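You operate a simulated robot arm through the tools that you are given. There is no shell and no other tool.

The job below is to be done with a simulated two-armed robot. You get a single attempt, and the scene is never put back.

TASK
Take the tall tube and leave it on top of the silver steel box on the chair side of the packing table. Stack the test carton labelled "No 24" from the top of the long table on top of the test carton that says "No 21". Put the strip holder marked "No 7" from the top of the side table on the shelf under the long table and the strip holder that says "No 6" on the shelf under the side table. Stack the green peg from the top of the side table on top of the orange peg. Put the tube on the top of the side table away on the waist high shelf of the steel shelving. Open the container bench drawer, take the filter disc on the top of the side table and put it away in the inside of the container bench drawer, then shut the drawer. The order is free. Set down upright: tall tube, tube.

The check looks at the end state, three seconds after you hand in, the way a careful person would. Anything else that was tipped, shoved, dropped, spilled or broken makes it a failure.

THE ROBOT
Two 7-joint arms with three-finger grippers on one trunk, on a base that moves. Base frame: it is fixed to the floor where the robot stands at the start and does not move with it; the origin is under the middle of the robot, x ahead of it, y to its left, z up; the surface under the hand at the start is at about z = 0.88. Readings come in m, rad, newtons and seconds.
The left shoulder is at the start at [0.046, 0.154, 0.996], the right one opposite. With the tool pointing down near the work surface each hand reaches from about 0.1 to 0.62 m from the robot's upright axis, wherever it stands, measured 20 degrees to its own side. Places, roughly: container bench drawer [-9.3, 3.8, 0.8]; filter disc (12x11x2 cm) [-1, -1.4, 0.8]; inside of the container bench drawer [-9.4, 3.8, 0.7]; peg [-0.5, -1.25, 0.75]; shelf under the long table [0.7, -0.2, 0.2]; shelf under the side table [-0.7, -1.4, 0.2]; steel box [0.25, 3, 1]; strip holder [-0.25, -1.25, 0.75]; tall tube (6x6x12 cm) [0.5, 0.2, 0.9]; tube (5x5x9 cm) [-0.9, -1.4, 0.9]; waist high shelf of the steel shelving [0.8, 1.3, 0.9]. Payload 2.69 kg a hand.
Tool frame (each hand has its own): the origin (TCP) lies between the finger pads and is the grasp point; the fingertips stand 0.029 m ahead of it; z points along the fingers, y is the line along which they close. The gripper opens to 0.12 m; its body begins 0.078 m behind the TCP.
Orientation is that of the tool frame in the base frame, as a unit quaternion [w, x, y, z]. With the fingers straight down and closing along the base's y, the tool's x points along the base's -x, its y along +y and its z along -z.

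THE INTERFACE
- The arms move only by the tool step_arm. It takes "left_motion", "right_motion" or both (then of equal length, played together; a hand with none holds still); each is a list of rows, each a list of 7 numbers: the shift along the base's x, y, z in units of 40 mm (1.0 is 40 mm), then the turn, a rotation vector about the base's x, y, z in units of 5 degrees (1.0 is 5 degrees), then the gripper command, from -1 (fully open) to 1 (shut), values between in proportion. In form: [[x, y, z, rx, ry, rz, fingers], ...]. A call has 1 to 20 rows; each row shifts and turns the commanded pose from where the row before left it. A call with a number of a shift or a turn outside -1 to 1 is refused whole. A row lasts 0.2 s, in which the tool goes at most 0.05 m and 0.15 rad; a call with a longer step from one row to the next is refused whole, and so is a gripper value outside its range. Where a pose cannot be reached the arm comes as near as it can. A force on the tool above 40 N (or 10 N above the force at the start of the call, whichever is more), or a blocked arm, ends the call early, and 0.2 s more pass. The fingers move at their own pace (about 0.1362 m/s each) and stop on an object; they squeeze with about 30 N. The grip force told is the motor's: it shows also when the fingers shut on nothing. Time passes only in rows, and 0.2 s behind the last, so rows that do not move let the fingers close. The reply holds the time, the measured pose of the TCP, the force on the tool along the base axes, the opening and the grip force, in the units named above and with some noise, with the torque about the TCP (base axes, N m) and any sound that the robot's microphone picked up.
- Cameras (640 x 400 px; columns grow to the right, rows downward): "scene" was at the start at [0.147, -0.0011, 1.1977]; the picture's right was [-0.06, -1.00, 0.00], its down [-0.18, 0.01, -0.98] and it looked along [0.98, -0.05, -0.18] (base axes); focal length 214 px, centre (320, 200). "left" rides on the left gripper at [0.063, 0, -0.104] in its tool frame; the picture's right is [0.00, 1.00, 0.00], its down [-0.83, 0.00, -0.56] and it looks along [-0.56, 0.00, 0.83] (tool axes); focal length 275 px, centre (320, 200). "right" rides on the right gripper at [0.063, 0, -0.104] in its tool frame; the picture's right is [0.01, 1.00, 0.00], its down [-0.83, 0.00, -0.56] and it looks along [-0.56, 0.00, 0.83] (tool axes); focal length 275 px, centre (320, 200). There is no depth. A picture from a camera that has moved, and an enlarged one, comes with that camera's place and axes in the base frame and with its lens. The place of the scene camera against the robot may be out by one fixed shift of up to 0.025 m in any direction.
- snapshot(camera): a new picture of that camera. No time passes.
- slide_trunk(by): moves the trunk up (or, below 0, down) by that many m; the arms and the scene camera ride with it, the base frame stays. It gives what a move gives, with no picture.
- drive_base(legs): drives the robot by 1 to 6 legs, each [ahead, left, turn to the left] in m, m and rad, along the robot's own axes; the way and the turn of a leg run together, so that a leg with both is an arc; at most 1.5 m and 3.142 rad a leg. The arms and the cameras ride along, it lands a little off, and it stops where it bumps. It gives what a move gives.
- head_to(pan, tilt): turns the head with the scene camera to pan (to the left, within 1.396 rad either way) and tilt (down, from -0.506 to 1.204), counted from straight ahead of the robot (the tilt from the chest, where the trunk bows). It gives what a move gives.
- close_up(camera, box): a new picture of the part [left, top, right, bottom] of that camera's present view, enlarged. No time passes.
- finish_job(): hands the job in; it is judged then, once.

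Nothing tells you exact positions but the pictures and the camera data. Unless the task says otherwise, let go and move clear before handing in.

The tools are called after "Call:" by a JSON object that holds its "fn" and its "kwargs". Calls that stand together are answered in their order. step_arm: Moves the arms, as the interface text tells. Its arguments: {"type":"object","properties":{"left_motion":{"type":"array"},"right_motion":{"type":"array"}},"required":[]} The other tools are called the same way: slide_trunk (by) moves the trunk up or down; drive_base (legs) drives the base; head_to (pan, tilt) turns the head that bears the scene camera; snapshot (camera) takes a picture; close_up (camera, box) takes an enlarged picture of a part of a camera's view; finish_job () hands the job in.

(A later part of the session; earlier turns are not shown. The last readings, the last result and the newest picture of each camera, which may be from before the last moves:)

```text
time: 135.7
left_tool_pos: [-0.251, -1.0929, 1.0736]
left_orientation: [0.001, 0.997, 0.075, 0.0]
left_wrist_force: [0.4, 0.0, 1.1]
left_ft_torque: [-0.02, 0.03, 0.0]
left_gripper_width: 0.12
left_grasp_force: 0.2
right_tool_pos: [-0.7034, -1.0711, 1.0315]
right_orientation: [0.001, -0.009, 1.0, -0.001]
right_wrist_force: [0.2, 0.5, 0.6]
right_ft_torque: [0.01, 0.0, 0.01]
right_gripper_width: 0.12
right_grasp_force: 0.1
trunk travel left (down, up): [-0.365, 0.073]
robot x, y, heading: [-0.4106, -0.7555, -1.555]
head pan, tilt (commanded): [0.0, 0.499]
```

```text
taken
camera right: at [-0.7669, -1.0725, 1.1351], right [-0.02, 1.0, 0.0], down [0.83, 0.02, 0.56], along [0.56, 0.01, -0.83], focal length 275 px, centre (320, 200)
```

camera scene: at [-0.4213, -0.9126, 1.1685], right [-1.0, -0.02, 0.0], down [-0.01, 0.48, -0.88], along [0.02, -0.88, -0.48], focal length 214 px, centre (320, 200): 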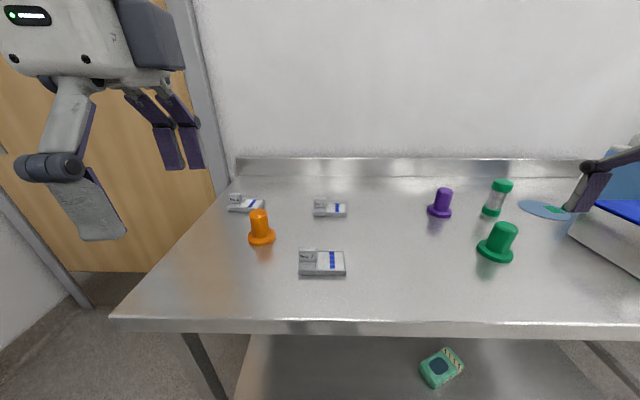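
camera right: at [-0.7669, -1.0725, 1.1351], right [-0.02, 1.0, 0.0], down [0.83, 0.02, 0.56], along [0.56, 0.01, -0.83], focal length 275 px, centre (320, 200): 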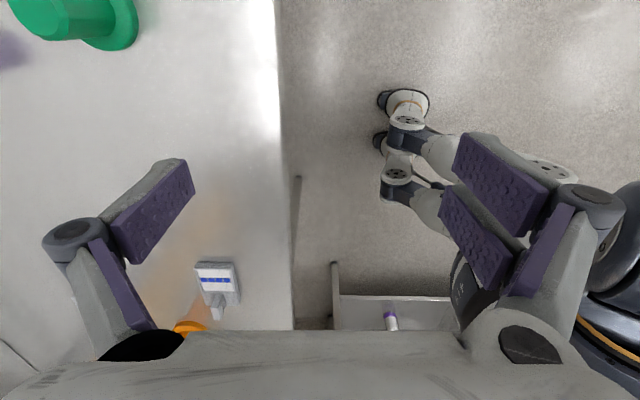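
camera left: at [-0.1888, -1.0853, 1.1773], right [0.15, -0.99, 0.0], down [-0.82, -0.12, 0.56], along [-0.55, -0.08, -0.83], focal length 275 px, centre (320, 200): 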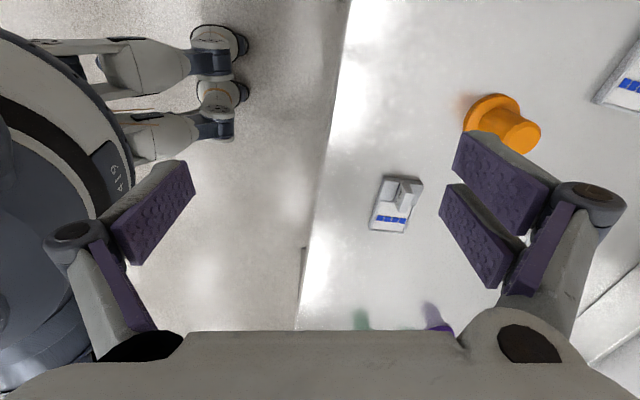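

Call:
{"fn": "step_arm", "kwargs": {"left_motion": [[0, -0.2, 0, 0, 0, 1, -1], [0, -0.2, 0, 0, 0, 1, -1], [0, -0.2, 0, 0, 0, 1, -1], [0, -0.2, 0, 0, 0, 1, -1], [0, -0.2, 0, 0, 0, 1, -1], [0, -0.2, 0, 0, 0, 1, -1], [0, -0.2, 0, 0, 0, 1, -1], [0, -0.2, 0, 0, 0, 1, -1], [0, 0, 0, 0, 0, 1, -1], [0, 0, 0, 0, 0, 1, -1], [0, 0, 0, 0, 0, 1, -1], [0, 0, 0, 0, 0, 1, -1], [0, 0, 0, 0, 0, 1, -1], [0, 0, 0, 0, 0, 1, -1], [0, 0, 0, 0, 0, 1, -1], [0, 0, 0, 0, 0, 1, -1], [0, 0, 0, 0, 0, 0.2, -1], [0, 0, 0, 0, 0, 0, -1]]}}

Call:
{"fn": "snapshot", "kwargs": {"camera": "left"}}

Call:
{"fn": "snapshot", "kwargs": {"camera": "scene"}}

```text
time: 139.5
left_tool_pos: [-0.2524, -1.1573, 1.0721]
left_orientation: [0.0, 0.709, 0.705, 0.0]
left_wrist_force: [-0.8, -0.2, -0.1]
left_ft_torque: [0.02, 0.01, 0.02]
left_gripper_width: 0.1201
left_grasp_force: 0.1
right_tool_pos: [-0.7034, -1.0724, 1.032]
right_orientation: [0.001, -0.009, 1.0, 0.0]
right_wrist_force: [0.0, 0.5, 0.6]
right_ft_torque: [0.05, -0.03, 0.01]
right_gripper_width: 0.12
right_grasp_force: 0.0
trunk travel left (down, up): [-0.365, 0.073]
robot x, y, heading: [-0.4087, -0.7569, -1.555]
head pan, tilt (commanded): [0.0, 0.499]
```

```text
taken
camera left: at [-0.2511, -1.0954, 1.1763], right [1.0, -0.01, 0.0], down [-0.01, -0.83, 0.56], along [-0.01, -0.56, -0.83], focal length 275 px, centre (320, 200)
```

left: 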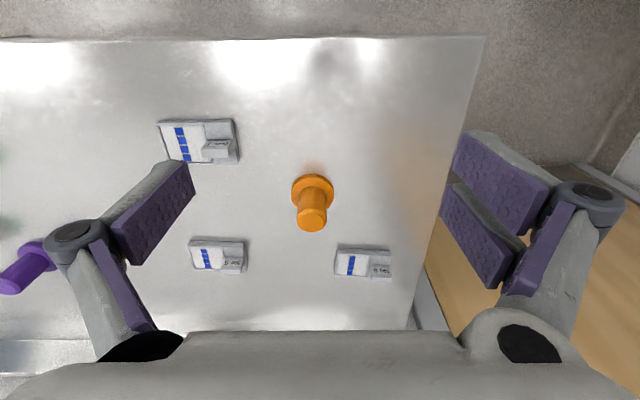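

```text
taken
camera scene: at [-0.4213, -0.913, 1.1685], right [-1.0, -0.02, 0.0], down [-0.01, 0.48, -0.88], along [0.02, -0.88, -0.48], focal length 214 px, centre (320, 200)
```

scene: 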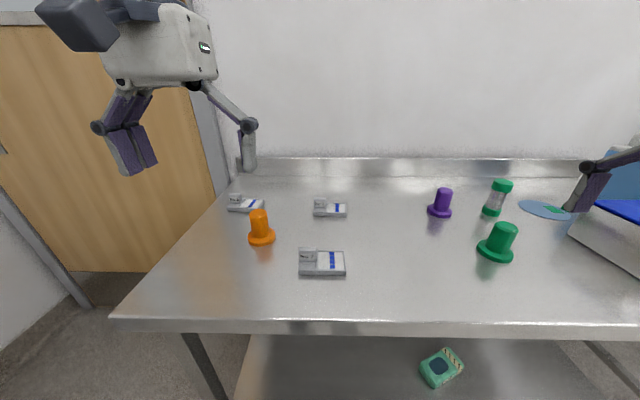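

Call:
{"fn": "close_up", "kwargs": {"camera": "left", "box": [140, 100, 300, 200]}}

Call:
{"fn": "close_up", "kwargs": {"camera": "left", "box": [270, 160, 430, 300]}}

```text
4.00 times, centred on (220, 150) of left
camera zoom: at [-0.2511, -1.0954, 1.1763], right [1.0, -0.01, 0.0], down [-0.01, -0.83, 0.56], along [-0.01, -0.56, -0.83], focal length 1101 px, centre (720, 400)
```

zoom: 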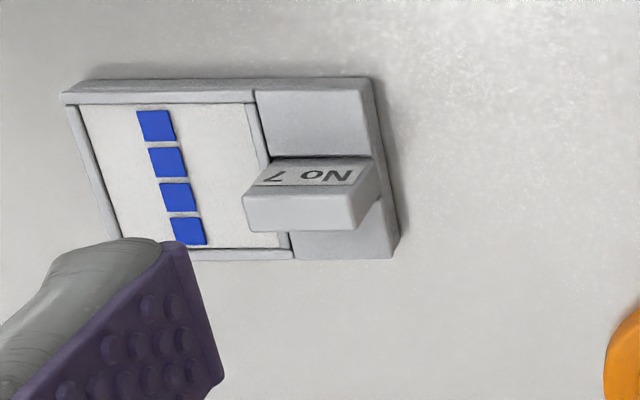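

```text
2.86 times, centred on (350, 230) of left
camera zoom: at [-0.2511, -1.0954, 1.1763], right [1.0, -0.01, 0.0], down [-0.01, -0.83, 0.56], along [-0.01, -0.56, -0.83], focal length 786 px, centre (234, 114)
```

zoom: 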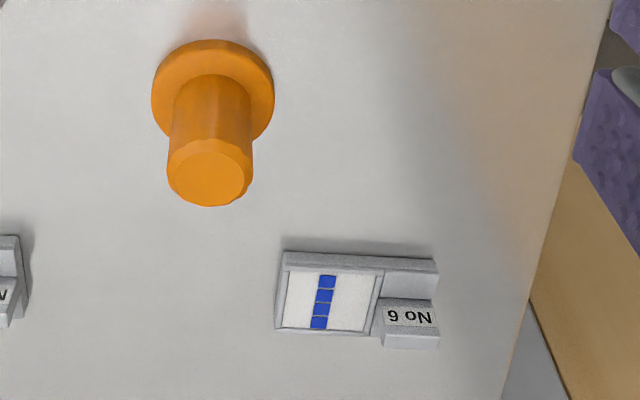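

Call:
{"fn": "drive_base", "kwargs": {"legs": [[0.12, 0, -0.015]]}}

Call:
{"fn": "step_arm", "kwargs": {"left_motion": [[0.25, -0.2, 0, -1, 0, 0, -1], [0.25, -0.2, 0, -1, 0, 0, -1], [0.25, -0.2, 0, -1, 0, 0, -1], [0.25, -0.2, 0, -1, 0, 0, -1], [0.25, -0.2, -0.2, -1, 0, 0, -1], [0.25, -0.2, -0.2, -1, 0, 0, -1], [0.25, -0.2, -0.2, -1, 0, 0, -1], [0.25, -0.2, -0.2, -1, 0, 0, -1], [0.25, -0.2, -0.2, -1, 0, 0, -1], [0, 0, 0, 0, 0, 0, -1]]}}

Call:
{"fn": "snapshot", "kwargs": {"camera": "left"}}

Call:
{"fn": "snapshot", "kwargs": {"camera": "scene"}}

```text
time: 140.7
left_tool_pos: [-0.2573, -1.28, 1.0712]
left_orientation: [0.001, 0.714, 0.7, -0.001]
left_wrist_force: [0.1, 0.4, 0.4]
left_ft_torque: [0.02, -0.02, 0.03]
left_gripper_width: 0.1201
left_grasp_force: 0.0
right_tool_pos: [-0.7054, -1.1877, 1.031]
right_orientation: [0.0, -0.002, 1.0, 0.001]
right_wrist_force: [0.1, 0.2, 0.2]
right_ft_torque: [0.01, -0.04, 0.03]
right_gripper_width: 0.12
right_grasp_force: 0.0
trunk travel left (down, up): [-0.365, 0.073]
robot x, y, heading: [-0.406, -0.8753, -1.563]
head pan, tilt (commanded): [0.0, 0.499]
```

```text
time: 142.9
left_tool_pos: [-0.1658, -1.3524, 1.0316]
left_orientation: [0.274, 0.66, 0.645, -0.269]
left_wrist_force: [-0.9, 0.2, -0.7]
left_ft_torque: [-0.03, 0.01, 0.0]
left_gripper_width: 0.1202
left_grasp_force: 0.0
right_tool_pos: [-0.7054, -1.187, 1.0313]
right_orientation: [0.001, -0.001, 1.0, 0.0]
right_wrist_force: [-0.1, 0.5, -0.3]
right_ft_torque: [0.0, 0.0, 0.02]
right_gripper_width: 0.1199
right_grasp_force: 0.0
trunk travel left (down, up): [-0.365, 0.073]
robot x, y, heading: [-0.4058, -0.875, -1.561]
head pan, tilt (commanded): [0.0, 0.499]
```

```text
taken
camera left: at [-0.1647, -1.2346, 1.0605], right [1.0, -0.02, 0.02], down [-0.02, -0.19, 0.98], along [-0.02, -0.98, -0.19], focal length 275 px, centre (320, 200)
```

left: 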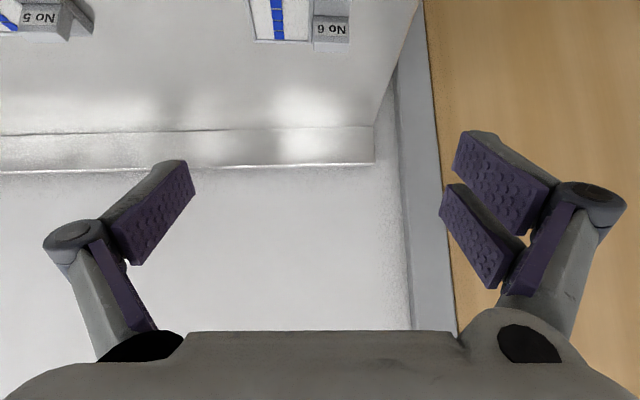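

```text
taken
camera scene: at [-0.4224, -1.0326, 1.1685], right [-1.0, 0.0, 0.0], down [0.0, 0.48, -0.88], along [0.0, -0.88, -0.48], focal length 214 px, centre (320, 200)
```

scene: 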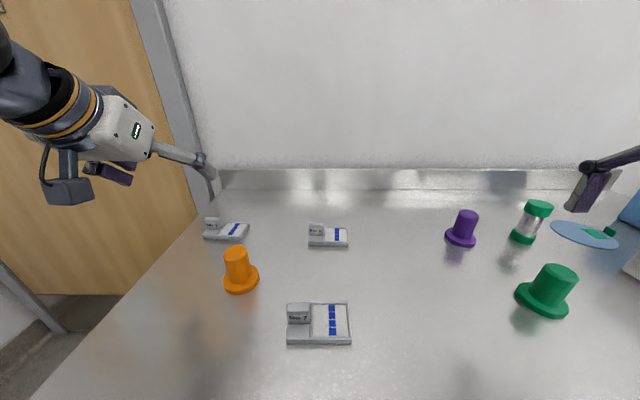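

Call:
{"fn": "step_arm", "kwargs": {"right_motion": [[0, -0.5, -0.8, 0, 0, 0, -1], [0, 0, -0.9, 0, 0, 0, -1], [0, 0, -0.9, 0, 0, 0, -1], [0, 0, -0.6, 0, 0, 0, -1], [0, 0, 0, 0, 0, 0, -1]]}}

Call:
{"fn": "snapshot", "kwargs": {"camera": "scene"}}

Call:
{"fn": "snapshot", "kwargs": {"camera": "right"}}

```text
time: 144.1
left_tool_pos: [-0.1662, -1.3517, 1.0312]
left_orientation: [0.274, 0.66, 0.646, -0.268]
left_wrist_force: [-1.0, -0.5, 0.8]
left_ft_torque: [0.01, 0.01, 0.01]
left_gripper_width: 0.1199
left_grasp_force: 0.1
right_tool_pos: [-0.7041, -1.209, 0.9027]
right_orientation: [0.001, -0.002, 1.0, 0.0]
right_wrist_force: [-0.4, -0.3, 0.3]
right_ft_torque: [0.01, 0.0, 0.02]
right_gripper_width: 0.1201
right_grasp_force: 0.0
trunk travel left (down, up): [-0.365, 0.073]
robot x, y, heading: [-0.405, -0.8721, -1.57]
head pan, tilt (commanded): [0.0, 0.499]
```

```text
taken
camera scene: at [-0.4223, -1.0326, 1.1685], right [-1.0, 0.0, 0.0], down [0.0, 0.48, -0.88], along [0.0, -0.88, -0.48], focal length 214 px, centre (320, 200)
```

scene: 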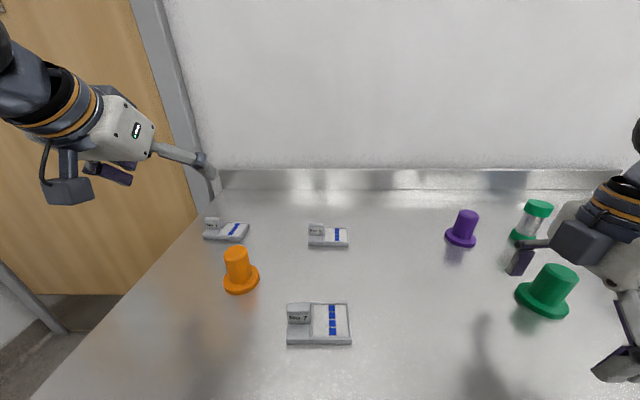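

```text
taken
camera right: at [-0.7695, -1.2091, 1.0071], right [-0.01, 1.0, 0.0], down [0.83, 0.01, 0.56], along [0.56, 0.0, -0.83], focal length 275 px, centre (320, 200)
```

right: 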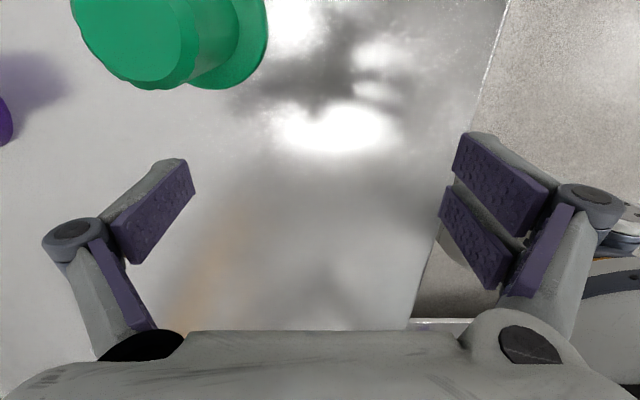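

Call:
{"fn": "step_arm", "kwargs": {"right_motion": [[0.9, 0, 0, 0, 0, 0, -1], [0.6, 0, -0.2, 0, 0, 0, -1], [0, 0, -0.2, 0, 0, 0, -1], [0, 0, 0, 0, 0, 0, -1]]}}

Call:
{"fn": "step_arm", "kwargs": {"right_motion": [[0, 0, -0.1, 0, 0, 0, -1], [0, 0, 0, 0, 0, 0, -1]]}}

Call:
{"fn": "step_arm", "kwargs": {"right_motion": [[0, 0, -0.1, 0, 0, 0, -1], [0, 0, 0, 0, 0, 0, -1]]}}

Call:
{"fn": "step_arm", "kwargs": {"right_motion": [[0, 0, -0.1, 0, 0, 0, -1], [0, 0, 0, 0, 0, 0, -1]]}}

```text
time: 145.1
left_tool_pos: [-0.1663, -1.3512, 1.0311]
left_orientation: [0.274, 0.66, 0.646, -0.267]
left_wrist_force: [0.0, 0.5, -0.2]
left_ft_torque: [0.0, 0.04, 0.0]
left_gripper_width: 0.1198
left_grasp_force: 0.1
right_tool_pos: [-0.6456, -1.2083, 0.8863]
right_orientation: [0.001, -0.001, 1.0, 0.0]
right_wrist_force: [0.0, 0.1, -0.3]
right_ft_torque: [-0.04, 0.01, 0.0]
right_gripper_width: 0.12
right_grasp_force: 0.1
trunk travel left (down, up): [-0.365, 0.073]
robot x, y, heading: [-0.4057, -0.8775, -1.571]
head pan, tilt (commanded): [0.0, 0.499]
```

```text
time: 145.7
left_tool_pos: [-0.166, -1.3519, 1.0314]
left_orientation: [0.274, 0.66, 0.646, -0.268]
left_wrist_force: [-1.0, -0.4, -0.4]
left_ft_torque: [0.01, 0.01, 0.01]
left_gripper_width: 0.12
left_grasp_force: 0.0
right_tool_pos: [-0.6465, -1.2095, 0.8824]
right_orientation: [0.001, -0.001, 1.0, 0.0]
right_wrist_force: [-0.5, 0.6, -0.4]
right_ft_torque: [-0.03, 0.03, 0.02]
right_gripper_width: 0.1198
right_grasp_force: 0.0
trunk travel left (down, up): [-0.365, 0.073]
robot x, y, heading: [-0.4086, -0.8771, -1.573]
head pan, tilt (commanded): [0.0, 0.499]
```

```text
time: 146.3
left_tool_pos: [-0.1664, -1.3524, 1.0312]
left_orientation: [0.273, 0.661, 0.645, -0.269]
left_wrist_force: [-0.2, 0.2, 0.0]
left_ft_torque: [-0.01, -0.02, 0.0]
left_gripper_width: 0.1198
left_grasp_force: 0.0
right_tool_pos: [-0.6449, -1.2077, 0.8794]
right_orientation: [0.0, -0.001, 1.0, 0.0]
right_wrist_force: [0.6, 0.4, -0.4]
right_ft_torque: [0.03, -0.01, -0.01]
right_gripper_width: 0.1201
right_grasp_force: 0.0
trunk travel left (down, up): [-0.365, 0.073]
robot x, y, heading: [-0.4062, -0.8776, -1.574]
head pan, tilt (commanded): [0.0, 0.499]
```

```text
time: 146.9
left_tool_pos: [-0.1661, -1.3521, 1.0307]
left_orientation: [0.273, 0.661, 0.645, -0.269]
left_wrist_force: [0.1, 0.5, -0.3]
left_ft_torque: [-0.03, -0.01, -0.02]
left_gripper_width: 0.1198
left_grasp_force: 0.0
right_tool_pos: [-0.6449, -1.2071, 0.8734]
right_orientation: [0.001, -0.001, 1.0, 0.001]
right_wrist_force: [-0.8, -0.3, 0.2]
right_ft_torque: [0.02, -0.03, -0.01]
right_gripper_width: 0.1199
right_grasp_force: 0.2
trunk travel left (down, up): [-0.365, 0.073]
robot x, y, heading: [-0.4084, -0.8727, -1.566]
head pan, tilt (commanded): [0.0, 0.499]
```

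Call:
{"fn": "step_arm", "kwargs": {"right_motion": [[0, 0, -0.1, 0, 0, 0, -1], [0, 0, 0, 0, 0, 0, -1]]}}

Call:
{"fn": "step_arm", "kwargs": {"right_motion": [[0, 0, -0.1, 0, 0, 0, -1], [0, 0, 0, 0, 0, 0, -1]]}}

Call:
{"fn": "step_arm", "kwargs": {"right_motion": [[0, 0, -0.08, 0, 0, 0, -1], [0, 0, 0, 0, 0, 0, -1]]}}

```text
time: 147.5
left_tool_pos: [-0.1663, -1.3519, 1.0309]
left_orientation: [0.273, 0.66, 0.646, -0.269]
left_wrist_force: [0.2, 0.2, 0.7]
left_ft_torque: [0.01, 0.02, -0.03]
left_gripper_width: 0.1201
left_grasp_force: 0.1
right_tool_pos: [-0.646, -1.2076, 0.8718]
right_orientation: [0.001, -0.002, 1.0, 0.0]
right_wrist_force: [0.9, 0.2, 1.3]
right_ft_torque: [0.02, 0.03, -0.02]
right_gripper_width: 0.1205
right_grasp_force: 0.0
trunk travel left (down, up): [-0.365, 0.073]
robot x, y, heading: [-0.4079, -0.8751, -1.565]
head pan, tilt (commanded): [0.0, 0.499]
```

```text
time: 148.1
left_tool_pos: [-0.1668, -1.3509, 1.0314]
left_orientation: [0.274, 0.66, 0.646, -0.269]
left_wrist_force: [-0.1, -0.4, -0.3]
left_ft_torque: [0.0, -0.01, -0.02]
left_gripper_width: 0.1198
left_grasp_force: 0.2
right_tool_pos: [-0.6453, -1.2081, 0.8676]
right_orientation: [0.001, -0.002, 1.0, -0.001]
right_wrist_force: [-0.9, 0.5, 0.5]
right_ft_torque: [0.02, -0.01, 0.01]
right_gripper_width: 0.1198
right_grasp_force: 0.0
trunk travel left (down, up): [-0.365, 0.073]
robot x, y, heading: [-0.4099, -0.8754, -1.572]
head pan, tilt (commanded): [0.0, 0.499]
```

```text
time: 148.7
left_tool_pos: [-0.1669, -1.3523, 1.0324]
left_orientation: [0.274, 0.66, 0.645, -0.269]
left_wrist_force: [-0.1, -0.3, 0.1]
left_ft_torque: [0.0, 0.02, 0.03]
left_gripper_width: 0.1201
left_grasp_force: 0.0
right_tool_pos: [-0.6454, -1.2077, 0.8634]
right_orientation: [0.001, -0.002, 1.0, 0.0]
right_wrist_force: [0.1, -0.4, -0.1]
right_ft_torque: [-0.01, -0.01, 0.0]
right_gripper_width: 0.12
right_grasp_force: 0.0
trunk travel left (down, up): [-0.365, 0.073]
robot x, y, heading: [-0.4063, -0.8746, -1.566]
head pan, tilt (commanded): [0.0, 0.499]
```

Call:
{"fn": "step_arm", "kwargs": {"right_motion": [[0, 0, -0.08, 0, 0, 0, -1], [0, 0, 0, 0, 0, 0, -1]]}}

Call:
{"fn": "step_arm", "kwargs": {"right_motion": [[0, 0, -0.08, 0, 0, 0, -1], [0, 0, 0, 0, 0, 0, -1]]}}

Call:
{"fn": "step_arm", "kwargs": {"right_motion": [[0, 0, -0.08, 0, 0, 0, -1], [0, 0, 0, 0, 0, 0, -1]]}}

Call:
{"fn": "step_arm", "kwargs": {"right_motion": [[0, 0, -0.08, 0, 0, 0, -1], [0, 0, 0, 0, 0, 0, -1]]}}

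```text
time: 149.3
left_tool_pos: [-0.167, -1.3508, 1.0328]
left_orientation: [0.274, 0.66, 0.646, -0.268]
left_wrist_force: [0.2, -0.3, -0.2]
left_ft_torque: [0.03, -0.02, 0.01]
left_gripper_width: 0.1201
left_grasp_force: 0.2
right_tool_pos: [-0.6461, -1.2068, 0.86]
right_orientation: [0.001, -0.002, 1.0, 0.0]
right_wrist_force: [-0.2, -0.4, -0.7]
right_ft_torque: [0.02, 0.03, 0.01]
right_gripper_width: 0.1198
right_grasp_force: 0.0
trunk travel left (down, up): [-0.365, 0.073]
robot x, y, heading: [-0.4075, -0.8743, -1.566]
head pan, tilt (commanded): [0.0, 0.499]
```

```text
time: 149.9
left_tool_pos: [-0.1669, -1.351, 1.0308]
left_orientation: [0.273, 0.661, 0.646, -0.268]
left_wrist_force: [-0.3, 0.0, -0.2]
left_ft_torque: [0.01, 0.0, -0.02]
left_gripper_width: 0.1199
left_grasp_force: 0.0
right_tool_pos: [-0.6451, -1.2072, 0.8582]
right_orientation: [0.0, -0.001, 1.0, -0.001]
right_wrist_force: [0.1, 0.0, -0.1]
right_ft_torque: [0.05, -0.01, 0.01]
right_gripper_width: 0.12
right_grasp_force: 0.1
trunk travel left (down, up): [-0.365, 0.073]
robot x, y, heading: [-0.4073, -0.8763, -1.569]
head pan, tilt (commanded): [0.0, 0.499]
```

```text
time: 150.5
left_tool_pos: [-0.1667, -1.3522, 1.031]
left_orientation: [0.274, 0.661, 0.645, -0.269]
left_wrist_force: [-1.0, -0.8, -0.5]
left_ft_torque: [0.0, 0.0, -0.02]
left_gripper_width: 0.12
left_grasp_force: 0.1
right_tool_pos: [-0.6459, -1.2075, 0.8539]
right_orientation: [0.001, -0.002, 1.0, 0.001]
right_wrist_force: [0.9, 0.1, 0.6]
right_ft_torque: [0.04, 0.02, 0.02]
right_gripper_width: 0.1198
right_grasp_force: 0.0
trunk travel left (down, up): [-0.365, 0.073]
robot x, y, heading: [-0.4063, -0.8753, -1.57]
head pan, tilt (commanded): [0.0, 0.499]
```

```text
time: 151.1
left_tool_pos: [-0.1666, -1.352, 1.0301]
left_orientation: [0.273, 0.661, 0.645, -0.269]
left_wrist_force: [1.1, 1.3, 0.8]
left_ft_torque: [0.03, -0.04, 0.02]
left_gripper_width: 0.1202
left_grasp_force: 0.0
right_tool_pos: [-0.6461, -1.2071, 0.8511]
right_orientation: [0.0, -0.003, 1.0, 0.0]
right_wrist_force: [0.2, 0.2, 1.1]
right_ft_torque: [0.01, 0.01, 0.02]
right_gripper_width: 0.1201
right_grasp_force: 0.1
trunk travel left (down, up): [-0.365, 0.073]
robot x, y, heading: [-0.4099, -0.8757, -1.568]
head pan, tilt (commanded): [0.0, 0.499]
```

Call:
{"fn": "step_arm", "kwargs": {"right_motion": [[0, 0, -0.08, 0, 0, 0, -1], [0, 0, 0, 0, 0, 0, -1]]}}

Call:
{"fn": "step_arm", "kwargs": {"right_motion": [[0, 0, -0.08, 0, 0, 0, -1], [0, 0, 0, 0, 0, 0, -1]]}}

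Call:
{"fn": "step_arm", "kwargs": {"right_motion": [[0, 0, -0.08, 0, 0, 0, -1], [0, 0, 0, 0, 0, 0, -1]]}}

Call:
{"fn": "snapshot", "kwargs": {"camera": "right"}}

```text
time: 151.7
left_tool_pos: [-0.1667, -1.3499, 1.0323]
left_orientation: [0.275, 0.66, 0.645, -0.269]
left_wrist_force: [0.4, 0.3, -0.8]
left_ft_torque: [0.0, 0.0, 0.01]
left_gripper_width: 0.12
left_grasp_force: 0.2
right_tool_pos: [-0.646, -1.2053, 0.8496]
right_orientation: [0.0, -0.002, 1.0, -0.001]
right_wrist_force: [-5.9, 2.4, 28.2]
right_ft_torque: [1.08, 0.06, 0.27]
right_gripper_width: 0.1206
right_grasp_force: 0.4
trunk travel left (down, up): [-0.365, 0.073]
robot x, y, heading: [-0.4088, -0.8752, -1.566]
head pan, tilt (commanded): [0.0, 0.499]
```

```text
time: 152.0
left_tool_pos: [-0.1672, -1.3507, 1.0317]
left_orientation: [0.274, 0.66, 0.646, -0.268]
left_wrist_force: [0.6, -0.2, -0.5]
left_ft_torque: [0.01, -0.01, -0.01]
left_gripper_width: 0.1202
left_grasp_force: 0.1
right_tool_pos: [-0.6452, -1.2063, 0.8494]
right_orientation: [0.001, -0.003, 1.0, -0.002]
right_wrist_force: [-2.7, 6.9, 26.5]
right_ft_torque: [1.35, 0.05, 0.16]
right_gripper_width: 0.1206
right_grasp_force: 0.2
trunk travel left (down, up): [-0.365, 0.073]
robot x, y, heading: [-0.4088, -0.8755, -1.568]
head pan, tilt (commanded): [0.0, 0.499]
stopped in row 1 (right hand): the force on the tool passed its limit at 45 N (the readings are from after the stop); the commanded pose is now the measured one
```

```text
time: 152.4
left_tool_pos: [-0.1674, -1.3509, 1.0312]
left_orientation: [0.274, 0.66, 0.645, -0.27]
left_wrist_force: [0.2, 0.0, -0.7]
left_ft_torque: [0.0, -0.03, -0.02]
left_gripper_width: 0.1201
left_grasp_force: 0.0
right_tool_pos: [-0.6457, -1.206, 0.8499]
right_orientation: [-0.001, -0.002, 1.0, -0.002]
right_wrist_force: [-1.3, 7.2, 26.6]
right_ft_torque: [1.5, 0.02, 0.11]
right_gripper_width: 0.1208
right_grasp_force: 0.1
trunk travel left (down, up): [-0.365, 0.073]
robot x, y, heading: [-0.4081, -0.8779, -1.571]
head pan, tilt (commanded): [0.0, 0.499]
stopped in row 1 (right hand): the force on the tool passed its limit at 45 N (the readings are from after the stop); the commanded pose is now the measured one
```

```text
taken
camera right: at [-0.7096, -1.2059, 0.9529], right [-0.01, 1.0, 0.0], down [0.83, 0.01, 0.56], along [0.56, 0.0, -0.83], focal length 275 px, centre (320, 200)
```

right: 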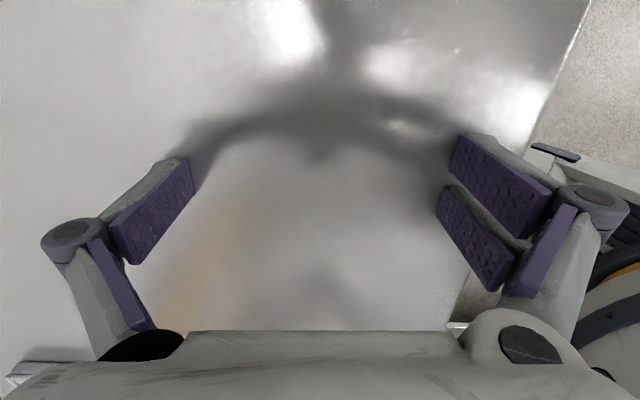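

Call:
{"fn": "step_arm", "kwargs": {"right_motion": [[0, 0, 0.6, 0, 0, 0, -1], [0, 0, 1, 0, 0, 0, -1], [0, 0, 1, 0, 0, 0, -1], [0, 0, 1, 0, 0, 0, -1], [0, 0, 0.9, 0, 0, 0, -1]], "left_motion": [[0.1, -0.1, -0.4, 0, 0, -0.4, -1], [0.1, -0.1, -0.4, 0, 0, -0.4, -1], [0.1, -0.1, -0.4, 0, 0, 0, -1], [0.05, -0.1, -0.5, 0, 0, 0, -1], [0, -0.1, -0.4, 0, 0, 0, -1]]}}

Call:
{"fn": "snapshot", "kwargs": {"camera": "left"}}

Call:
{"fn": "snapshot", "kwargs": {"camera": "scene"}}

```text
time: 153.6
left_tool_pos: [-0.1532, -1.3721, 0.9465]
left_orientation: [0.265, 0.682, 0.622, -0.279]
left_wrist_force: [-0.3, -0.4, 0.8]
left_ft_torque: [-0.01, 0.0, -0.02]
left_gripper_width: 0.1198
left_grasp_force: 0.0
right_tool_pos: [-0.6481, -1.2056, 1.0282]
right_orientation: [0.0, -0.002, 1.0, -0.002]
right_wrist_force: [-0.1, -0.7, 0.0]
right_ft_torque: [-0.01, -0.02, -0.02]
right_gripper_width: 0.1203
right_grasp_force: 0.1
trunk travel left (down, up): [-0.365, 0.073]
robot x, y, heading: [-0.4026, -0.8752, -1.565]
head pan, tilt (commanded): [0.0, 0.499]
```

```text
taken
camera left: at [-0.1438, -1.2554, 0.9765], right [1.0, -0.09, 0.02], down [-0.04, -0.19, 0.98], along [-0.08, -0.98, -0.19], focal length 275 px, centre (320, 200)
```

left: 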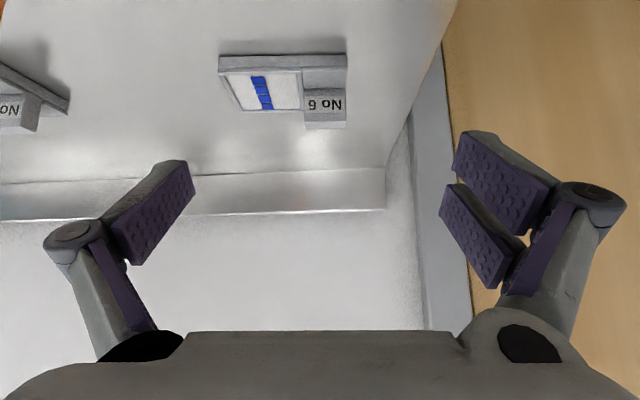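

```text
taken
camera scene: at [-0.4224, -1.0325, 1.1685], right [-1.0, 0.0, 0.0], down [0.0, 0.48, -0.88], along [0.0, -0.88, -0.48], focal length 214 px, centre (320, 200)
```

scene: 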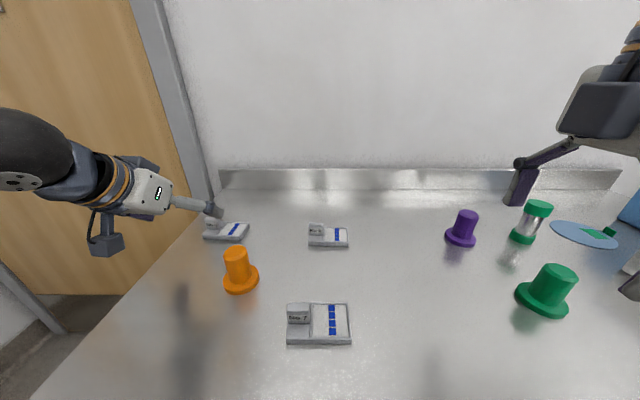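

Call:
{"fn": "step_arm", "kwargs": {"left_motion": [[0.01, -0.75, -0.55, 0, 0, 0, -1], [0.01, -0.71, -0.53, 0, 0, 0, -1], [0, 0, 0, 0, 0, 0, -1]]}}

Call:
{"fn": "snapshot", "kwargs": {"camera": "left"}}

Call:
{"fn": "close_up", "kwargs": {"camera": "scene", "box": [140, 150, 300, 310]}}

```text
time: 154.4
left_tool_pos: [-0.1556, -1.4301, 0.9037]
left_orientation: [0.264, 0.683, 0.622, -0.277]
left_wrist_force: [-0.6, -0.6, -0.1]
left_ft_torque: [-0.01, -0.01, 0.02]
left_gripper_width: 0.1199
left_grasp_force: 0.1
right_tool_pos: [-0.6473, -1.2053, 1.0294]
right_orientation: [-0.001, -0.002, 1.0, -0.002]
right_wrist_force: [0.7, 0.4, 0.6]
right_ft_torque: [0.0, 0.04, 0.0]
right_gripper_width: 0.12
right_grasp_force: 0.0
trunk travel left (down, up): [-0.365, 0.073]
robot x, y, heading: [-0.4048, -0.873, -1.568]
head pan, tilt (commanded): [0.0, 0.499]
```

```text
taken
camera left: at [-0.1446, -1.3132, 0.9341], right [1.0, -0.09, 0.02], down [-0.04, -0.19, 0.98], along [-0.08, -0.98, -0.19], focal length 275 px, centre (320, 200)
```

left: 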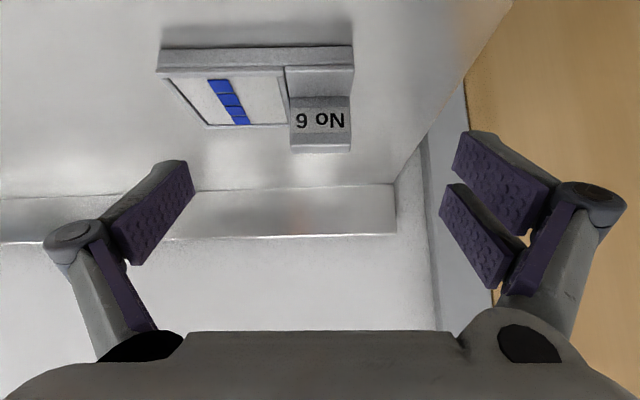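

```text
2.50 times, centred on (220, 230) of scene
camera zoom: at [-0.4225, -1.0323, 1.1685], right [-1.0, 0.0, 0.0], down [0.0, 0.48, -0.88], along [0.0, -0.88, -0.48], focal length 536 px, centre (570, 125)
```

zoom: 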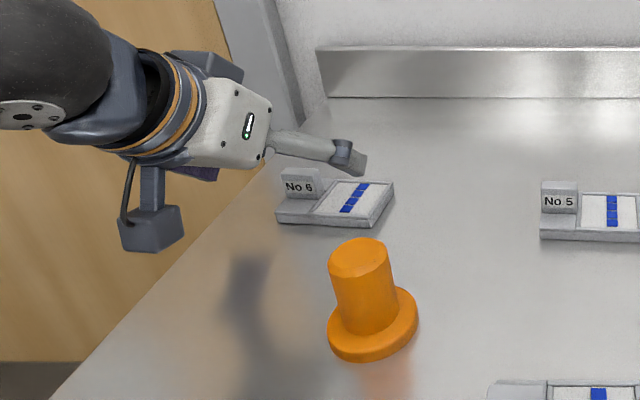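

Call:
{"fn": "step_arm", "kwargs": {"left_motion": [[0, -0.45, -0.45, 0, 0, 0, -1], [0, -0.4, -0.44, 0, 0, 0, -1], [0, 0, 0, 0, 0, 0, -1]]}}

Call:
{"fn": "snapshot", "kwargs": {"camera": "left"}}

Call:
{"fn": "close_up", "kwargs": {"camera": "scene", "box": [140, 150, 300, 310]}}

```text
time: 155.2
left_tool_pos: [-0.1519, -1.4643, 0.869]
left_orientation: [0.264, 0.683, 0.622, -0.277]
left_wrist_force: [-0.6, 0.0, 0.6]
left_ft_torque: [-0.02, 0.03, -0.01]
left_gripper_width: 0.12
left_grasp_force: 0.0
right_tool_pos: [-0.6475, -1.2048, 1.0289]
right_orientation: [0.0, -0.001, 1.0, -0.002]
right_wrist_force: [0.1, 0.1, -0.1]
right_ft_torque: [-0.02, -0.01, 0.01]
right_gripper_width: 0.12
right_grasp_force: 0.1
trunk travel left (down, up): [-0.365, 0.073]
robot x, y, heading: [-0.4085, -0.8761, -1.567]
head pan, tilt (commanded): [0.0, 0.499]
```

```text
taken
camera left: at [-0.143, -1.3468, 0.8984], right [1.0, -0.09, 0.02], down [-0.04, -0.19, 0.98], along [-0.08, -0.98, -0.19], focal length 275 px, centre (320, 200)
```

left: 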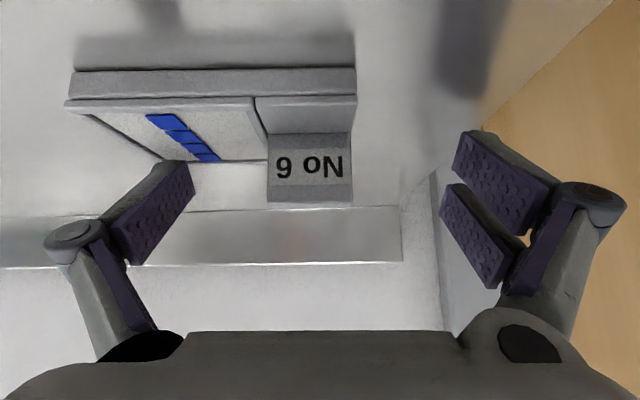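

```text
2.50 times, centred on (220, 230) of scene
camera zoom: at [-0.4225, -1.0323, 1.1685], right [-1.0, 0.0, 0.0], down [0.0, 0.48, -0.88], along [0.0, -0.88, -0.48], focal length 536 px, centre (570, 125)
```

zoom: 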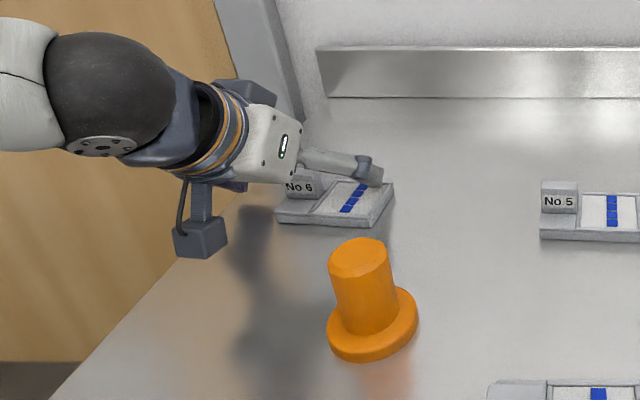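

Call:
{"fn": "step_arm", "kwargs": {"left_motion": [[-0.1, -0.12, -0.02, 0, 0, 0, -1], [0, 0, 0, 0, 0, 0, 0.3], [0, 0, 0, 0, 0, 0, 1], [0, 0, 0, 0, 0, 0, 1], [0, 0, 0, 0, 0, 0, 1], [0, 0, 0, 0, 0, 0, 1]]}}

Call:
{"fn": "snapshot", "kwargs": {"camera": "left"}}

Call:
{"fn": "close_up", "kwargs": {"camera": "scene", "box": [140, 150, 300, 310]}}

```text
time: 156.3
left_tool_pos: [-0.1555, -1.4713, 0.8763]
left_orientation: [0.271, 0.68, 0.62, -0.283]
left_wrist_force: [1.2, -1.5, 15.7]
left_ft_torque: [-0.4, -0.24, 0.0]
left_gripper_width: 0.03
left_grasp_force: 30.4
right_tool_pos: [-0.6484, -1.2051, 1.0283]
right_orientation: [0.0, -0.001, 1.0, -0.001]
right_wrist_force: [0.0, -0.1, 0.0]
right_ft_torque: [-0.02, 0.02, 0.0]
right_gripper_width: 0.1201
right_grasp_force: 0.1
trunk travel left (down, up): [-0.365, 0.073]
robot x, y, heading: [-0.4066, -0.8716, -1.564]
head pan, tilt (commanded): [0.0, 0.499]
stopped in row 5 (left hand): the force on the tool passed its limit at 46 N (the readings are from after the stop); the commanded pose is now the measured one
```

```text
taken
camera left: at [-0.1466, -1.3539, 0.9038], right [1.0, -0.09, 0.02], down [-0.04, -0.17, 0.98], along [-0.08, -0.98, -0.18], focal length 275 px, centre (320, 200)
```

left: 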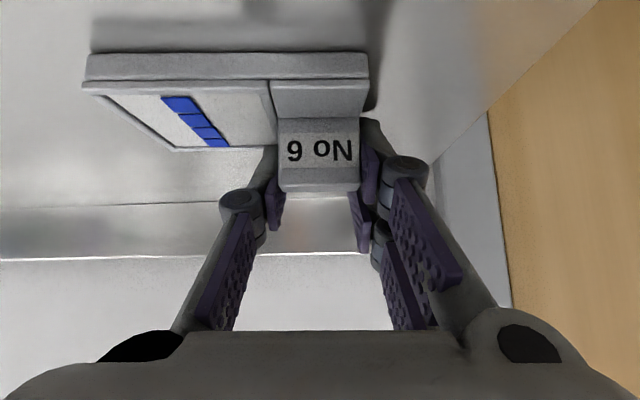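

```text
2.50 times, centred on (220, 230) of scene
camera zoom: at [-0.4228, -1.0315, 1.1683], right [-1.0, 0.0, 0.0], down [0.0, 0.48, -0.88], along [0.0, -0.88, -0.48], focal length 536 px, centre (570, 125)
```

zoom: 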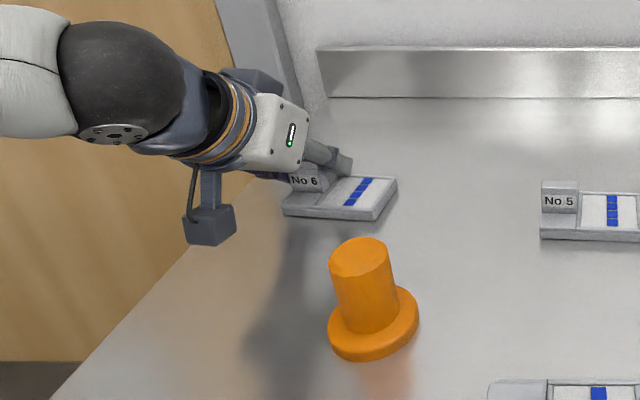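

Call:
{"fn": "step_arm", "kwargs": {"left_motion": [[0, 0, 0.1, 0, 0, 0, 1], [0, 0, 0.2, 0, 0, 0, 1], [0, 0, 0.3, 0, 0, 0, 1], [0, 0, 0.3, 0, 0, 0, 1], [0, 0, 0, 0, 0, 0, 1]]}}

Call:
{"fn": "snapshot", "kwargs": {"camera": "left"}}

Call:
{"fn": "close_up", "kwargs": {"camera": "scene", "box": [140, 150, 300, 310]}}

```text
time: 157.5
left_tool_pos: [-0.1565, -1.471, 0.9088]
left_orientation: [0.269, 0.68, 0.622, -0.28]
left_wrist_force: [0.6, 0.5, -1.3]
left_ft_torque: [-0.02, -0.05, -0.02]
left_gripper_width: 0.0299
left_grasp_force: 30.3
right_tool_pos: [-0.6473, -1.206, 1.0279]
right_orientation: [0.0, -0.002, 1.0, -0.002]
right_wrist_force: [-0.3, -0.1, -0.3]
right_ft_torque: [0.01, 0.01, -0.02]
right_gripper_width: 0.1199
right_grasp_force: 0.1
trunk travel left (down, up): [-0.365, 0.073]
robot x, y, heading: [-0.4075, -0.875, -1.567]
head pan, tilt (commanded): [0.0, 0.499]
```

```text
taken
camera left: at [-0.1462, -1.3538, 0.9377], right [1.0, -0.09, 0.02], down [-0.04, -0.18, 0.98], along [-0.08, -0.98, -0.18], focal length 275 px, centre (320, 200)
```

left: 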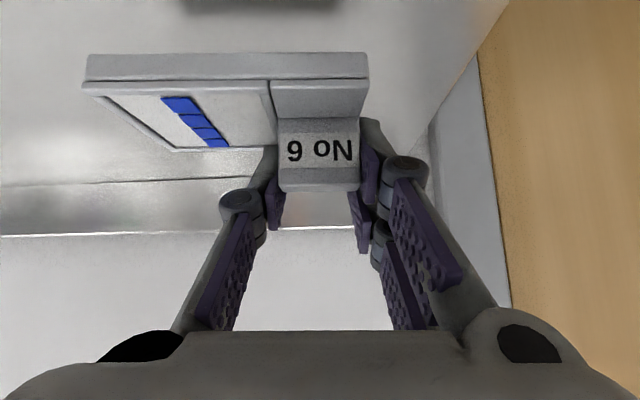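

```text
2.50 times, centred on (220, 230) of scene
camera zoom: at [-0.422, -1.0327, 1.1684], right [-1.0, 0.0, 0.0], down [0.0, 0.48, -0.88], along [0.0, -0.88, -0.48], focal length 536 px, centre (570, 125)
```

zoom: 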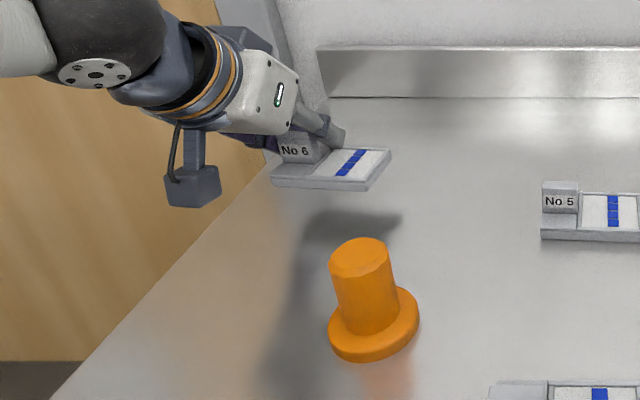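

Call:
{"fn": "step_arm", "kwargs": {"left_motion": [[0, 0, 0.8, 0, 0, 0, 1], [0, 0.2, 0.9, 0, 0, 0, 1], [0, 0.4, 0.9, 0, 0, 0, 1], [0, 0.9, 0.3, 0, 0, 0, 1], [0, 0, 0, 0, 0, 0, 1]]}}

Call:
{"fn": "drive_base", "kwargs": {"legs": [[-0.45, 0, 0]]}}

Call:
{"fn": "snapshot", "kwargs": {"camera": "scene"}}

Call:
{"fn": "snapshot", "kwargs": {"camera": "left"}}

```text
time: 158.7
left_tool_pos: [-0.1579, -1.4104, 1.0241]
left_orientation: [0.269, 0.68, 0.622, -0.28]
left_wrist_force: [0.0, 0.8, -1.5]
left_ft_torque: [0.0, -0.04, 0.01]
left_gripper_width: 0.0301
left_grasp_force: 30.1
right_tool_pos: [-0.6488, -1.2058, 1.0279]
right_orientation: [0.0, -0.002, 1.0, -0.002]
right_wrist_force: [0.3, -0.2, 0.2]
right_ft_torque: [0.0, 0.0, 0.0]
right_gripper_width: 0.12
right_grasp_force: 0.2
trunk travel left (down, up): [-0.365, 0.073]
robot x, y, heading: [-0.411, -0.8762, -1.566]
head pan, tilt (commanded): [0.0, 0.499]
```

```text
time: 161.4
left_tool_pos: [-0.1582, -0.9627, 1.0258]
left_orientation: [0.269, 0.679, 0.623, -0.28]
left_wrist_force: [1.0, 0.0, -1.4]
left_ft_torque: [-0.03, -0.05, 0.01]
left_gripper_width: 0.0299
left_grasp_force: 30.3
right_tool_pos: [-0.6491, -0.7601, 1.029]
right_orientation: [0.0, -0.004, 1.0, -0.002]
right_wrist_force: [0.6, -0.4, -0.2]
right_ft_torque: [-0.03, -0.01, -0.02]
right_gripper_width: 0.1198
right_grasp_force: 0.0
trunk travel left (down, up): [-0.365, 0.073]
robot x, y, heading: [-0.4083, -0.4272, -1.561]
head pan, tilt (commanded): [0.0, 0.499]
```

```text
taken
camera scene: at [-0.4242, -0.5863, 1.1685], right [-1.0, -0.01, 0.0], down [0.0, 0.48, -0.88], along [0.01, -0.88, -0.48], focal length 214 px, centre (320, 200)
```

scene: 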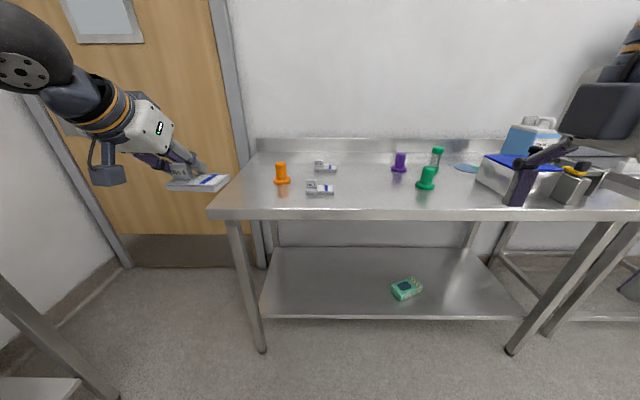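

```text
taken
camera left: at [-0.1485, -0.8463, 1.0531], right [1.0, -0.08, 0.02], down [-0.03, -0.18, 0.98], along [-0.08, -0.98, -0.18], focal length 275 px, centre (320, 200)
```

left: 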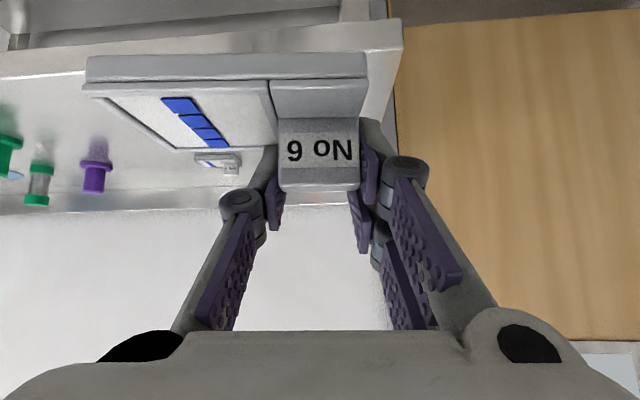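

Call:
{"fn": "drive_base", "kwargs": {"legs": [[0.0, -0.27, -0.01]]}}

Call:
{"fn": "slide_trunk", "kwargs": {"by": -0.2}}

Call:
{"fn": "snapshot", "kwargs": {"camera": "scene"}}

Call:
{"fn": "slide_trunk", "kwargs": {"by": -0.16}}

Call:
{"fn": "snapshot", "kwargs": {"camera": "scene"}}

Call:
{"fn": "snapshot", "kwargs": {"camera": "left"}}

```text
time: 164.0
left_tool_pos: [-0.4313, -0.967, 1.0243]
left_orientation: [0.268, 0.682, 0.619, -0.282]
left_wrist_force: [0.7, 0.2, -1.4]
left_ft_torque: [-0.02, -0.06, 0.02]
left_gripper_width: 0.0301
left_grasp_force: 29.8
right_tool_pos: [-0.9193, -0.7587, 1.0287]
right_orientation: [0.0, 0.001, 1.0, -0.002]
right_wrist_force: [0.8, -0.3, 0.6]
right_ft_torque: [0.0, -0.01, -0.01]
right_gripper_width: 0.1198
right_grasp_force: 0.1
trunk travel left (down, up): [-0.365, 0.073]
robot x, y, heading: [-0.6801, -0.4308, -1.571]
head pan, tilt (commanded): [0.0, 0.499]
```

```text
time: 166.2
left_tool_pos: [-0.4315, -0.9667, 0.8239]
left_orientation: [0.268, 0.682, 0.619, -0.282]
left_wrist_force: [0.6, -1.0, -1.5]
left_ft_torque: [-0.03, -0.02, 0.0]
left_gripper_width: 0.0299
left_grasp_force: 29.4
right_tool_pos: [-0.9195, -0.7608, 0.8252]
right_orientation: [0.001, 0.001, 1.0, 0.0]
right_wrist_force: [0.0, -0.6, 1.1]
right_ft_torque: [-0.01, 0.03, 0.01]
right_gripper_width: 0.12
right_grasp_force: 0.0
trunk travel left (down, up): [-0.165, 0.273]
robot x, y, heading: [-0.6743, -0.4314, -1.574]
head pan, tilt (commanded): [0.0, 0.499]
```

```text
taken
camera scene: at [-0.6936, -0.6475, 0.9593], right [-1.0, 0.0, 0.0], down [0.0, 0.48, -0.88], along [0.0, -0.88, -0.48], focal length 214 px, centre (320, 200)
```

scene: 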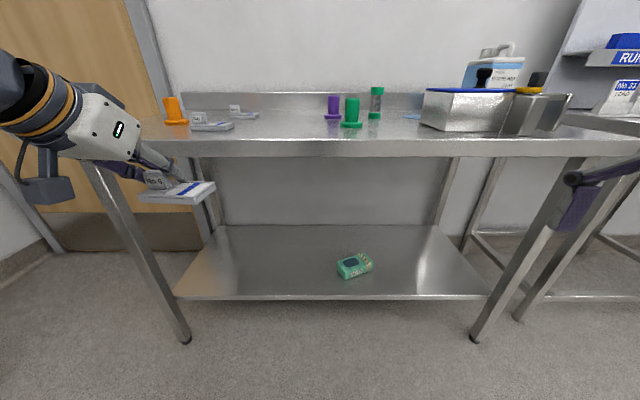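

```text
time: 168.0
left_tool_pos: [-0.4313, -0.9672, 0.6658]
left_orientation: [0.268, 0.682, 0.619, -0.281]
left_wrist_force: [-0.6, -0.8, -0.7]
left_ft_torque: [-0.01, -0.06, 0.03]
left_gripper_width: 0.0299
left_grasp_force: 30.2
right_tool_pos: [-0.9187, -0.8056, 0.629]
right_orientation: [0.002, 0.002, 0.998, 0.07]
right_wrist_force: [-0.3, -0.4, 1.3]
right_ft_torque: [0.01, -0.01, -0.03]
right_gripper_width: 0.1201
right_grasp_force: 0.1
trunk travel left (down, up): [-0.005, 0.433]
robot x, y, heading: [-0.6769, -0.4279, -1.574]
head pan, tilt (commanded): [0.0, 0.499]
```

```text
taken
camera scene: at [-0.6937, -0.701, 0.7912], right [-1.0, 0.0, 0.0], down [0.0, 0.48, -0.88], along [0.0, -0.88, -0.48], focal length 214 px, centre (320, 200)
```

scene: 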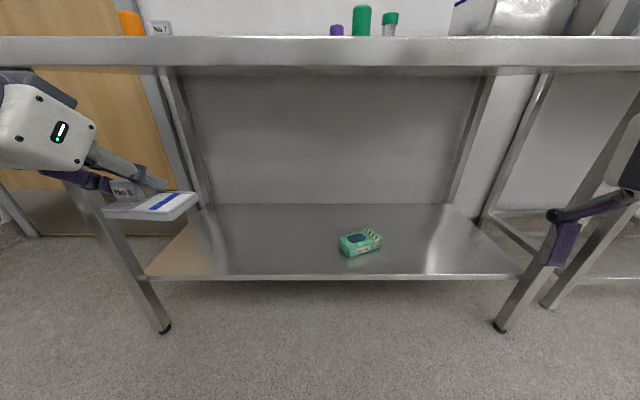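

```text
taken
camera left: at [-0.4205, -0.85, 0.693], right [1.0, -0.09, 0.02], down [-0.04, -0.18, 0.98], along [-0.09, -0.98, -0.18], focal length 275 px, centre (320, 200)
```

left: 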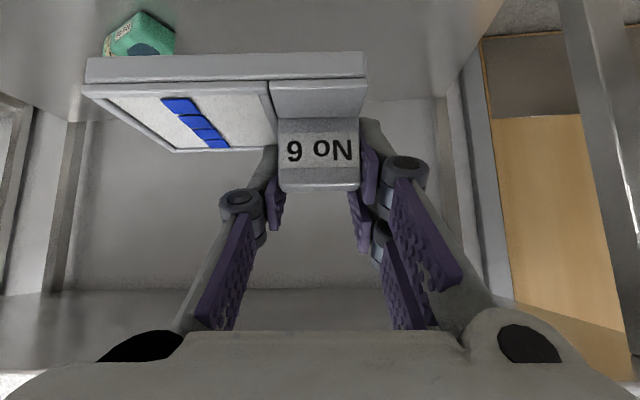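

Call:
{"fn": "step_arm", "kwargs": {"left_motion": [[0, 0, -0.9, 0, 0, 0, 1], [0, 0, -0.9, 0, 0, 0, 1], [0, 0, -0.9, 0, 0, 0, 1], [0, 0, -0.9, 0, 0, 0, 1], [0, 0, -0.9, 0, 0, 0, 1], [0, 0, -0.9, 0, 0, 0, 1], [0, 0, -0.9, 0, 0, 0, 1], [0, 0, 0, 0, 0, 0, 1]], "right_motion": [[0, 0.5, 0.3, 0, 0, 0, -1], [0, 0.6, 0.3, 0, 0, 0, -1], [0, 0.6, 0.3, 0, 0, 0, -1], [0, 0.6, 0, 0, 0, 0, -1], [0, 0.6, 0, 0, 0, 0, -1], [0, 0, 0, 0, 0, 0, -1], [0, 0, 0, 0, 0, 0, -1], [0, 0, 0, 0, 0, 0, -1]]}}

Call:
{"fn": "snapshot", "kwargs": {"camera": "scene"}}

Call:
{"fn": "snapshot", "kwargs": {"camera": "left"}}

```text
time: 169.8
left_tool_pos: [-0.4309, -0.9662, 0.4116]
left_orientation: [0.267, 0.683, 0.619, -0.282]
left_wrist_force: [-0.7, 0.3, -2.1]
left_ft_torque: [-0.04, -0.02, -0.01]
left_gripper_width: 0.03
left_grasp_force: 29.9
right_tool_pos: [-0.9034, -0.6872, 0.6455]
right_orientation: [0.002, 0.002, 0.998, 0.07]
right_wrist_force: [3.4, -5.2, -1.9]
right_ft_torque: [-0.06, -0.01, -0.12]
right_gripper_width: 0.1186
right_grasp_force: 0.0
right hand out of reach, approached as far as the arm can: row 1, 2, 3
trunk travel left (down, up): [-0.005, 0.433]
robot x, y, heading: [-0.677, -0.431, -1.575]
head pan, tilt (commanded): [0.0, 0.499]
```

```text
taken
camera scene: at [-0.6937, -0.701, 0.7912], right [-1.0, 0.0, 0.0], down [0.0, 0.48, -0.88], along [0.0, -0.88, -0.48], focal length 214 px, centre (320, 200)
```

scene: 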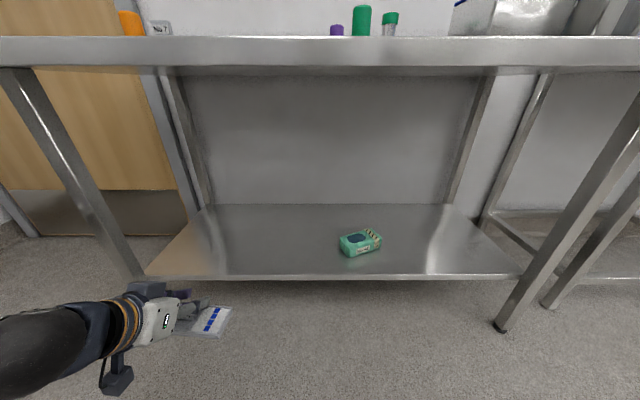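

```text
taken
camera left: at [-0.4198, -0.8501, 0.4406], right [1.0, -0.09, 0.02], down [-0.04, -0.18, 0.98], along [-0.09, -0.98, -0.18], focal length 275 px, centre (320, 200)
```

left: 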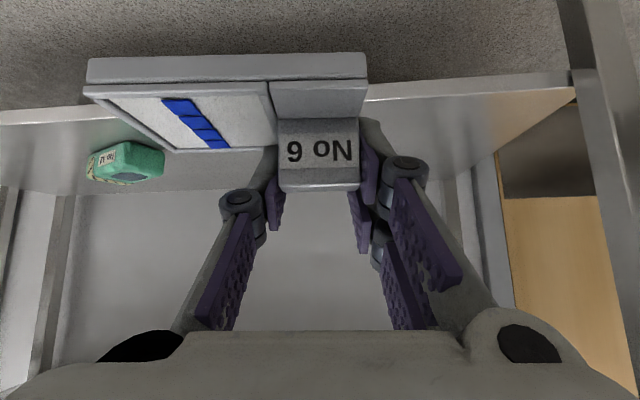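

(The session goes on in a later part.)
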